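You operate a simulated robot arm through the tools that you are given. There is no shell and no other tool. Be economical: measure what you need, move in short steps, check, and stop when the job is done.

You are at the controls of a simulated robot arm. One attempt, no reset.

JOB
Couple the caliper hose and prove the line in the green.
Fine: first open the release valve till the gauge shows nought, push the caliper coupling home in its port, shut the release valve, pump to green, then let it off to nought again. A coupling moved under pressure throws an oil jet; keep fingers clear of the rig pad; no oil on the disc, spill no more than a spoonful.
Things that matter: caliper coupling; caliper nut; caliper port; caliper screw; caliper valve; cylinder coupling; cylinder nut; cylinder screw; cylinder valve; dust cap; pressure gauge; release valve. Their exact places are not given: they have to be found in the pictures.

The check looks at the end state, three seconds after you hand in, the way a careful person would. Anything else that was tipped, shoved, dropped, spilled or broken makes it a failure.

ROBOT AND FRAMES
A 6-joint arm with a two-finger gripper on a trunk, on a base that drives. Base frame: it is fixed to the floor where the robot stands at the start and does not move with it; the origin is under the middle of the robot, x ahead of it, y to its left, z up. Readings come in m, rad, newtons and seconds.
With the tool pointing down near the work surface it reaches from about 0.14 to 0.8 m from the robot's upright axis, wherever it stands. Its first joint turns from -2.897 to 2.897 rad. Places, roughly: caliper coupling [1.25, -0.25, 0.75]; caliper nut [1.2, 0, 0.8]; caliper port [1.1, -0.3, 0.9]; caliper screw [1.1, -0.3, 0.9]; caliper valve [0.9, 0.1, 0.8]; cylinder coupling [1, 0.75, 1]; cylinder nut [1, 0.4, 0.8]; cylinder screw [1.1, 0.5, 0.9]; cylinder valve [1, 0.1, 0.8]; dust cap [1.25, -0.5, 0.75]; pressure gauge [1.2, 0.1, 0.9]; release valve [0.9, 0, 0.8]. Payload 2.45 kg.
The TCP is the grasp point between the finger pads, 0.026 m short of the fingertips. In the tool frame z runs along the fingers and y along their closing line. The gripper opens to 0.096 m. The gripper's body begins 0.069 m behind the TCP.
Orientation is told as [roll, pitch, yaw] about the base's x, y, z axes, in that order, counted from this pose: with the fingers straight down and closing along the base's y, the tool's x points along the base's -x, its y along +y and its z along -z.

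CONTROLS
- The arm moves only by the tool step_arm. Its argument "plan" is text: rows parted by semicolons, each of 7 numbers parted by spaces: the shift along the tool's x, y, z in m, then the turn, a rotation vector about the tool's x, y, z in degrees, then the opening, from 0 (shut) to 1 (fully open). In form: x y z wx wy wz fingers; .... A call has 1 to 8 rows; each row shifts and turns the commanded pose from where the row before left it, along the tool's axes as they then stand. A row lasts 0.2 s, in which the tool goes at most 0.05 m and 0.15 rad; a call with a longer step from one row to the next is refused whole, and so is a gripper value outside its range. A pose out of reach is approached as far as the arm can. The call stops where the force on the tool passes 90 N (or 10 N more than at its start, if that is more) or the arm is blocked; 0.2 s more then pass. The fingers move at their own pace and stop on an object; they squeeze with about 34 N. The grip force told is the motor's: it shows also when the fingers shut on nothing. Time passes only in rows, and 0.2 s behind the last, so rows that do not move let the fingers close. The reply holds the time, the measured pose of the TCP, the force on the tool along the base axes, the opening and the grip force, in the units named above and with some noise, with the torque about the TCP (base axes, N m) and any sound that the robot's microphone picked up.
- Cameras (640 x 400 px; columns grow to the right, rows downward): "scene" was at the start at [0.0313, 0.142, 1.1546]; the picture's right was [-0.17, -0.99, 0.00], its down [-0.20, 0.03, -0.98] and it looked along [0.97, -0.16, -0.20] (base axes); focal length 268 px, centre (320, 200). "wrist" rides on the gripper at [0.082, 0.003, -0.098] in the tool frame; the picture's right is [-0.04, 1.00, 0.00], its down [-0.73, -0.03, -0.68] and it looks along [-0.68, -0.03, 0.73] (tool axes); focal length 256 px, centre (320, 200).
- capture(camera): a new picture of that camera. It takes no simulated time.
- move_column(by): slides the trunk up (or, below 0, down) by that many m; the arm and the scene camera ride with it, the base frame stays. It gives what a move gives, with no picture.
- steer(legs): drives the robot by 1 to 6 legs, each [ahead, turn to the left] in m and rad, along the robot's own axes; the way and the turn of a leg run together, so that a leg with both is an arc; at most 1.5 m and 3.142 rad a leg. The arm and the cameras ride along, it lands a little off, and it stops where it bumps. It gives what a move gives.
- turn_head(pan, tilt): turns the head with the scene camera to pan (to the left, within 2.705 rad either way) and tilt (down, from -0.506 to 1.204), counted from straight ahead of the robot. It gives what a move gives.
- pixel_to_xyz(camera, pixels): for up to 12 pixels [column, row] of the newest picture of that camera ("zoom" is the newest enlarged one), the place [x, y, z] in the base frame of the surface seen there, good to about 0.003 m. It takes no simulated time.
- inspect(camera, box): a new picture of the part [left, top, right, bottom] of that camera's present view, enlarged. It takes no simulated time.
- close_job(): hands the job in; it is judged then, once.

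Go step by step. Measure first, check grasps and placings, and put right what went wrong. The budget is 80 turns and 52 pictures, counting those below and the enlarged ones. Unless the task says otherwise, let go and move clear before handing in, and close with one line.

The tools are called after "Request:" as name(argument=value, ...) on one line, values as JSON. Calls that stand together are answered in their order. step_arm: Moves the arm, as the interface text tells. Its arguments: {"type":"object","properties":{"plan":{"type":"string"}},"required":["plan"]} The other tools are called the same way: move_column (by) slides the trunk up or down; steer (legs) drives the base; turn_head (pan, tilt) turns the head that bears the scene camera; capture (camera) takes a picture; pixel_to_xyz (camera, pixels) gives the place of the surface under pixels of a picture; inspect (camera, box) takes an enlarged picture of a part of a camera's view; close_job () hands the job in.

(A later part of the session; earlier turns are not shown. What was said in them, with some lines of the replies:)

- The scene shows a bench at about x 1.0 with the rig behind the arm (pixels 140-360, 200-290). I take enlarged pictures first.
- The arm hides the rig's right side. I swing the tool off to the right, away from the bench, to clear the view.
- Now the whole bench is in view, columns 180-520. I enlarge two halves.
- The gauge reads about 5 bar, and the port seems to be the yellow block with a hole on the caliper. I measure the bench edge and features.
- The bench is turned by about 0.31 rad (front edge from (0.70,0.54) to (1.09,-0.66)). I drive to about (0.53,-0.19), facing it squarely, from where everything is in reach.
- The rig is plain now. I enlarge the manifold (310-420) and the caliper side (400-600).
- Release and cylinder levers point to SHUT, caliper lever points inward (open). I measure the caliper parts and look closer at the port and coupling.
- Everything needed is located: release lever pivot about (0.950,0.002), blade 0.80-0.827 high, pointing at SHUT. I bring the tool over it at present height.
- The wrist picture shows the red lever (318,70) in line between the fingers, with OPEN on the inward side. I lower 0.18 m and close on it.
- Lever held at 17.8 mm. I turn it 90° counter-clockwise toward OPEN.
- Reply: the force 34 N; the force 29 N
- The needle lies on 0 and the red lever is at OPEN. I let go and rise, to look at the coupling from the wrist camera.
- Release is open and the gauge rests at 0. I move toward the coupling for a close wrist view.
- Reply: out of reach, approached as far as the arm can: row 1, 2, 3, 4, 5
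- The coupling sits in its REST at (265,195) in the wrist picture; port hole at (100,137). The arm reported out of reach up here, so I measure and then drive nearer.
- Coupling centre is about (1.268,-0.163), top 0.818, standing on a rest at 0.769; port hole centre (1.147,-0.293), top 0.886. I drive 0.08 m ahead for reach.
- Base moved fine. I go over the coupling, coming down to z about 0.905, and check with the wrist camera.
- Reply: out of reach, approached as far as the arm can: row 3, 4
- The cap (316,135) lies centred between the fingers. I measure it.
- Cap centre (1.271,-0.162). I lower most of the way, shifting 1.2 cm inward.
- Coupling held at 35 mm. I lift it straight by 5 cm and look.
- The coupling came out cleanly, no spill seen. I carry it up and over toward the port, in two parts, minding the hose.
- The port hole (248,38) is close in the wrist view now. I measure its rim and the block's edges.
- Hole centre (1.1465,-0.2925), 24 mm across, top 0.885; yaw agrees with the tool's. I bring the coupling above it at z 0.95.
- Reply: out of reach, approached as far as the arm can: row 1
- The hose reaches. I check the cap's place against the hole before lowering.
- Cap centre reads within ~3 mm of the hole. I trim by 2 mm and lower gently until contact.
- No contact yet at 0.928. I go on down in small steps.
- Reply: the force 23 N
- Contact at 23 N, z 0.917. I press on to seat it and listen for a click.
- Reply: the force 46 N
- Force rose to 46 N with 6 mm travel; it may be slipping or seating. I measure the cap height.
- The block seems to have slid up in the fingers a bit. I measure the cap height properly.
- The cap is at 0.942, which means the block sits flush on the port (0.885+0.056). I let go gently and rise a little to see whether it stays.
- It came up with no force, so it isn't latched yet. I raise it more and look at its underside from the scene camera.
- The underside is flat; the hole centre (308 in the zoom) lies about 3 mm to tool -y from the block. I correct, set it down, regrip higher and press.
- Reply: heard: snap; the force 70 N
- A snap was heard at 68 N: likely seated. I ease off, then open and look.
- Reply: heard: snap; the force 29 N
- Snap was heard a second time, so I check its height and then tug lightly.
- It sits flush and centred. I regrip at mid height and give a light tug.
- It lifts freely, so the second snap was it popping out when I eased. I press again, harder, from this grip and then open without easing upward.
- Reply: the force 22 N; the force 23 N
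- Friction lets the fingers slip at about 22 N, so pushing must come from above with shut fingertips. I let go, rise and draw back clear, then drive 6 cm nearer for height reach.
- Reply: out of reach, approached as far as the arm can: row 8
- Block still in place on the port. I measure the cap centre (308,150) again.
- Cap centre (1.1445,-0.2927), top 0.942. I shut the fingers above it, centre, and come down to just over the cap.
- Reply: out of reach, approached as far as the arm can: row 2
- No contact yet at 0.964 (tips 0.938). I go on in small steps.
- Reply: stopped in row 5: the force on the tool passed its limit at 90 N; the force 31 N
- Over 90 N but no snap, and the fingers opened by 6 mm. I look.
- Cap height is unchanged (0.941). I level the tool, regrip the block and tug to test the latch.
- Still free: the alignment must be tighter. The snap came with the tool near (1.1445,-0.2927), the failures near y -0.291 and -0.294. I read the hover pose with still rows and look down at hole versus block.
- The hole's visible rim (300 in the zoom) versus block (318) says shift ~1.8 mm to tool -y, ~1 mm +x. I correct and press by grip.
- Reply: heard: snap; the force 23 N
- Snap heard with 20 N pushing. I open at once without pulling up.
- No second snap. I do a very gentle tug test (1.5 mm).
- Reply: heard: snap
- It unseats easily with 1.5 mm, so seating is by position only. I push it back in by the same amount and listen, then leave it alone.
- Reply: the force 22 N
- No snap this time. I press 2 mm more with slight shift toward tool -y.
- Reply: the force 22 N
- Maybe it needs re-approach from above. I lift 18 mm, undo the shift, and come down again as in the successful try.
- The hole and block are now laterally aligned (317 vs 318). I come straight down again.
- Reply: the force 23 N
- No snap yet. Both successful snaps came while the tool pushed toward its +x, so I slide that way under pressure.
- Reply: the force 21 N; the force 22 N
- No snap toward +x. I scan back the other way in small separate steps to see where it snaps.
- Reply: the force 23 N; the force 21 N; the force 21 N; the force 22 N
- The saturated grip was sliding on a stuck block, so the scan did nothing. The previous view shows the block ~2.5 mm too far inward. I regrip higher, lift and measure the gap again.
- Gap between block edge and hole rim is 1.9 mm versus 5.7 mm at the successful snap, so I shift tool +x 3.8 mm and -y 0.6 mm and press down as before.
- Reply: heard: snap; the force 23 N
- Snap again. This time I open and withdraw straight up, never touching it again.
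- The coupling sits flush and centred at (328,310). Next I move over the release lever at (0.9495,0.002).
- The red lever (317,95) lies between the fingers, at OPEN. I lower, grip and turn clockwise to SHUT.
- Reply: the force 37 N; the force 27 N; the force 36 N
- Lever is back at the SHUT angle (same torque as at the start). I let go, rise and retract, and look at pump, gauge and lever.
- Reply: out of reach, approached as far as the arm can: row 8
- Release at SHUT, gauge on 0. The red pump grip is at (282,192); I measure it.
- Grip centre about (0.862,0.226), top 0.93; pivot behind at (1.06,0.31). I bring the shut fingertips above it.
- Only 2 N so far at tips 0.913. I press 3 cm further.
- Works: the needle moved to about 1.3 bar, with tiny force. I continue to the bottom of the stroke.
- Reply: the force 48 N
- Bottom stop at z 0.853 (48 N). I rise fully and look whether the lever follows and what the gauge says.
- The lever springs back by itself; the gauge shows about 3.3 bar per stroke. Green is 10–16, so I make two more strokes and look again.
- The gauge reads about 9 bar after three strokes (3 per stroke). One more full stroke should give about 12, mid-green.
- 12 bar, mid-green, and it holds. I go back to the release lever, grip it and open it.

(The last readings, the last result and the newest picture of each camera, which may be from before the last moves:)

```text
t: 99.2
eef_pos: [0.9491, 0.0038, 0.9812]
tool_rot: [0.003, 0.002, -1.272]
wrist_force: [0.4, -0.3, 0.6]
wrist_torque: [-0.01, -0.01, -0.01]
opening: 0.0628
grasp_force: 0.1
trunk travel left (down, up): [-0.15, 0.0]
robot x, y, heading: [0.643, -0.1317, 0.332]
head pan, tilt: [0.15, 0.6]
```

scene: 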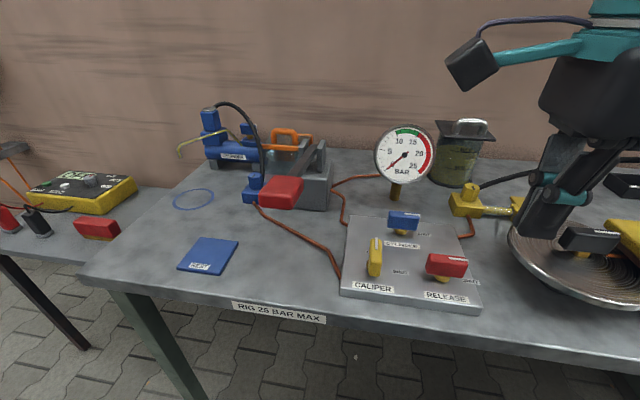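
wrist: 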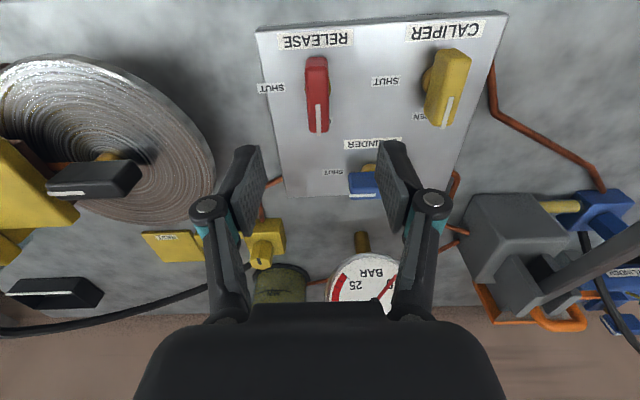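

Request:
step_arm(plan="-0.0015 -0.0004 0.045 0 0 0 0.65;0 0 0.045 0 0 0 0.65;0 0 0.045 0 0 0 0.65;0 0 0.026 0 0 0 0.65;0 0 0 0 0 0 0;0 0 0 0 0 0 0;0 0 0 0 0 0 0")

Request:
step_arm(plan="0 0 0 0 0 -8 0;0 0 0 0 0 -8 0;0 0 0 0 0 -8 0;0 0 0 0 0 -8 0;0 0 0 0 0 -8 0;0 0 0 0 0 -8 0")

Request:
step_arm(plan="0 0 0 0 0 -8 0;0 0 0 0 0 -8 0;0 0 0 0 0 -8 0;0 0 0 0 0 -8 0;0 0 0 0 0 -8 0;0 0 0 0 0 -2 0;0 0 0 0 0 0 0")

Request:
step_arm(plan="0 0 0 0 0 0 0.6;0 0 0 0 0 0 0.6;0 0 -0.045 0 0 0 0.6;0 0 -0.045 0 0 0 0.6;0 0 -0.045 0 0 0 0.6;0.03 0 -0.03 0 0 0 0.6;0.04 0 0 0 0 0 0.6")

Request:
capture(camera="scene")

```text
t: 100.8
eef_pos: [0.9495, 0.0016, 0.8209]
tool_rot: [0.003, 0.004, -1.271]
wrist_force: [-0.9, -0.1, -0.2]
wrist_torque: [0.16, -0.01, 0.59]
opening: 0.0179
grasp_force: 43.4
trunk travel left (down, up): [-0.15, 0.0]
robot x, y, heading: [0.647, -0.1307, 0.334]
head pan, tilt: [0.15, 0.6]
```

```text
t: 102.2
eef_pos: [0.9473, 0.0028, 0.8216]
tool_rot: [0.004, 0.001, -0.431]
wrist_force: [-35.1, -17.6, 0.0]
wrist_torque: [-0.53, 0.54, -0.08]
opening: 0.0178
grasp_force: 43.0
trunk travel left (down, up): [-0.15, 0.0]
robot x, y, heading: [0.6445, -0.1338, 0.335]
head pan, tilt: [0.15, 0.6]
```

```text
t: 103.8
eef_pos: [0.9488, -0.0005, 0.8215]
tool_rot: [0.003, -0.002, 0.298]
wrist_force: [-17.2, -38.6, -2.0]
wrist_torque: [-1.0, 0.6, 0.03]
opening: 0.0176
grasp_force: 43.4
trunk travel left (down, up): [-0.15, 0.0]
robot x, y, heading: [0.6501, -0.1316, 0.337]
head pan, tilt: [0.15, 0.6]
```

```text
t: 105.4
eef_pos: [0.8856, -0.0165, 0.9864]
tool_rot: [0.004, -0.001, 0.299]
wrist_force: [-0.1, 0.2, -0.9]
wrist_torque: [-0.03, 0.07, -0.01]
opening: 0.0574
grasp_force: 0.1
trunk travel left (down, up): [-0.15, 0.0]
robot x, y, heading: [0.6441, -0.1327, 0.335]
head pan, tilt: [0.15, 0.6]
```

```text
1 pictures are left
```

scene: 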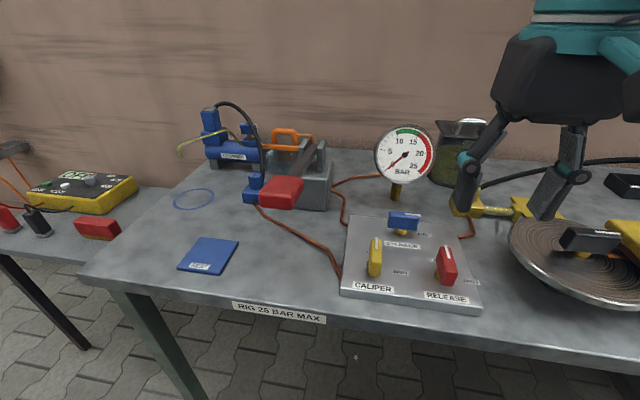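

The gauge rests on 0 (403,155), release lever is open, coupling held at 12 bar with no spill seen, and the arm is clear. I hand in.

Request:
close_job()

```text
The job is handed in.
```

I coupled the caliper hose and pumped the line to about 12 bar, mid-green, where the coupling held. I then let it off to 0, left the release valve open, and saw no oil spilled.
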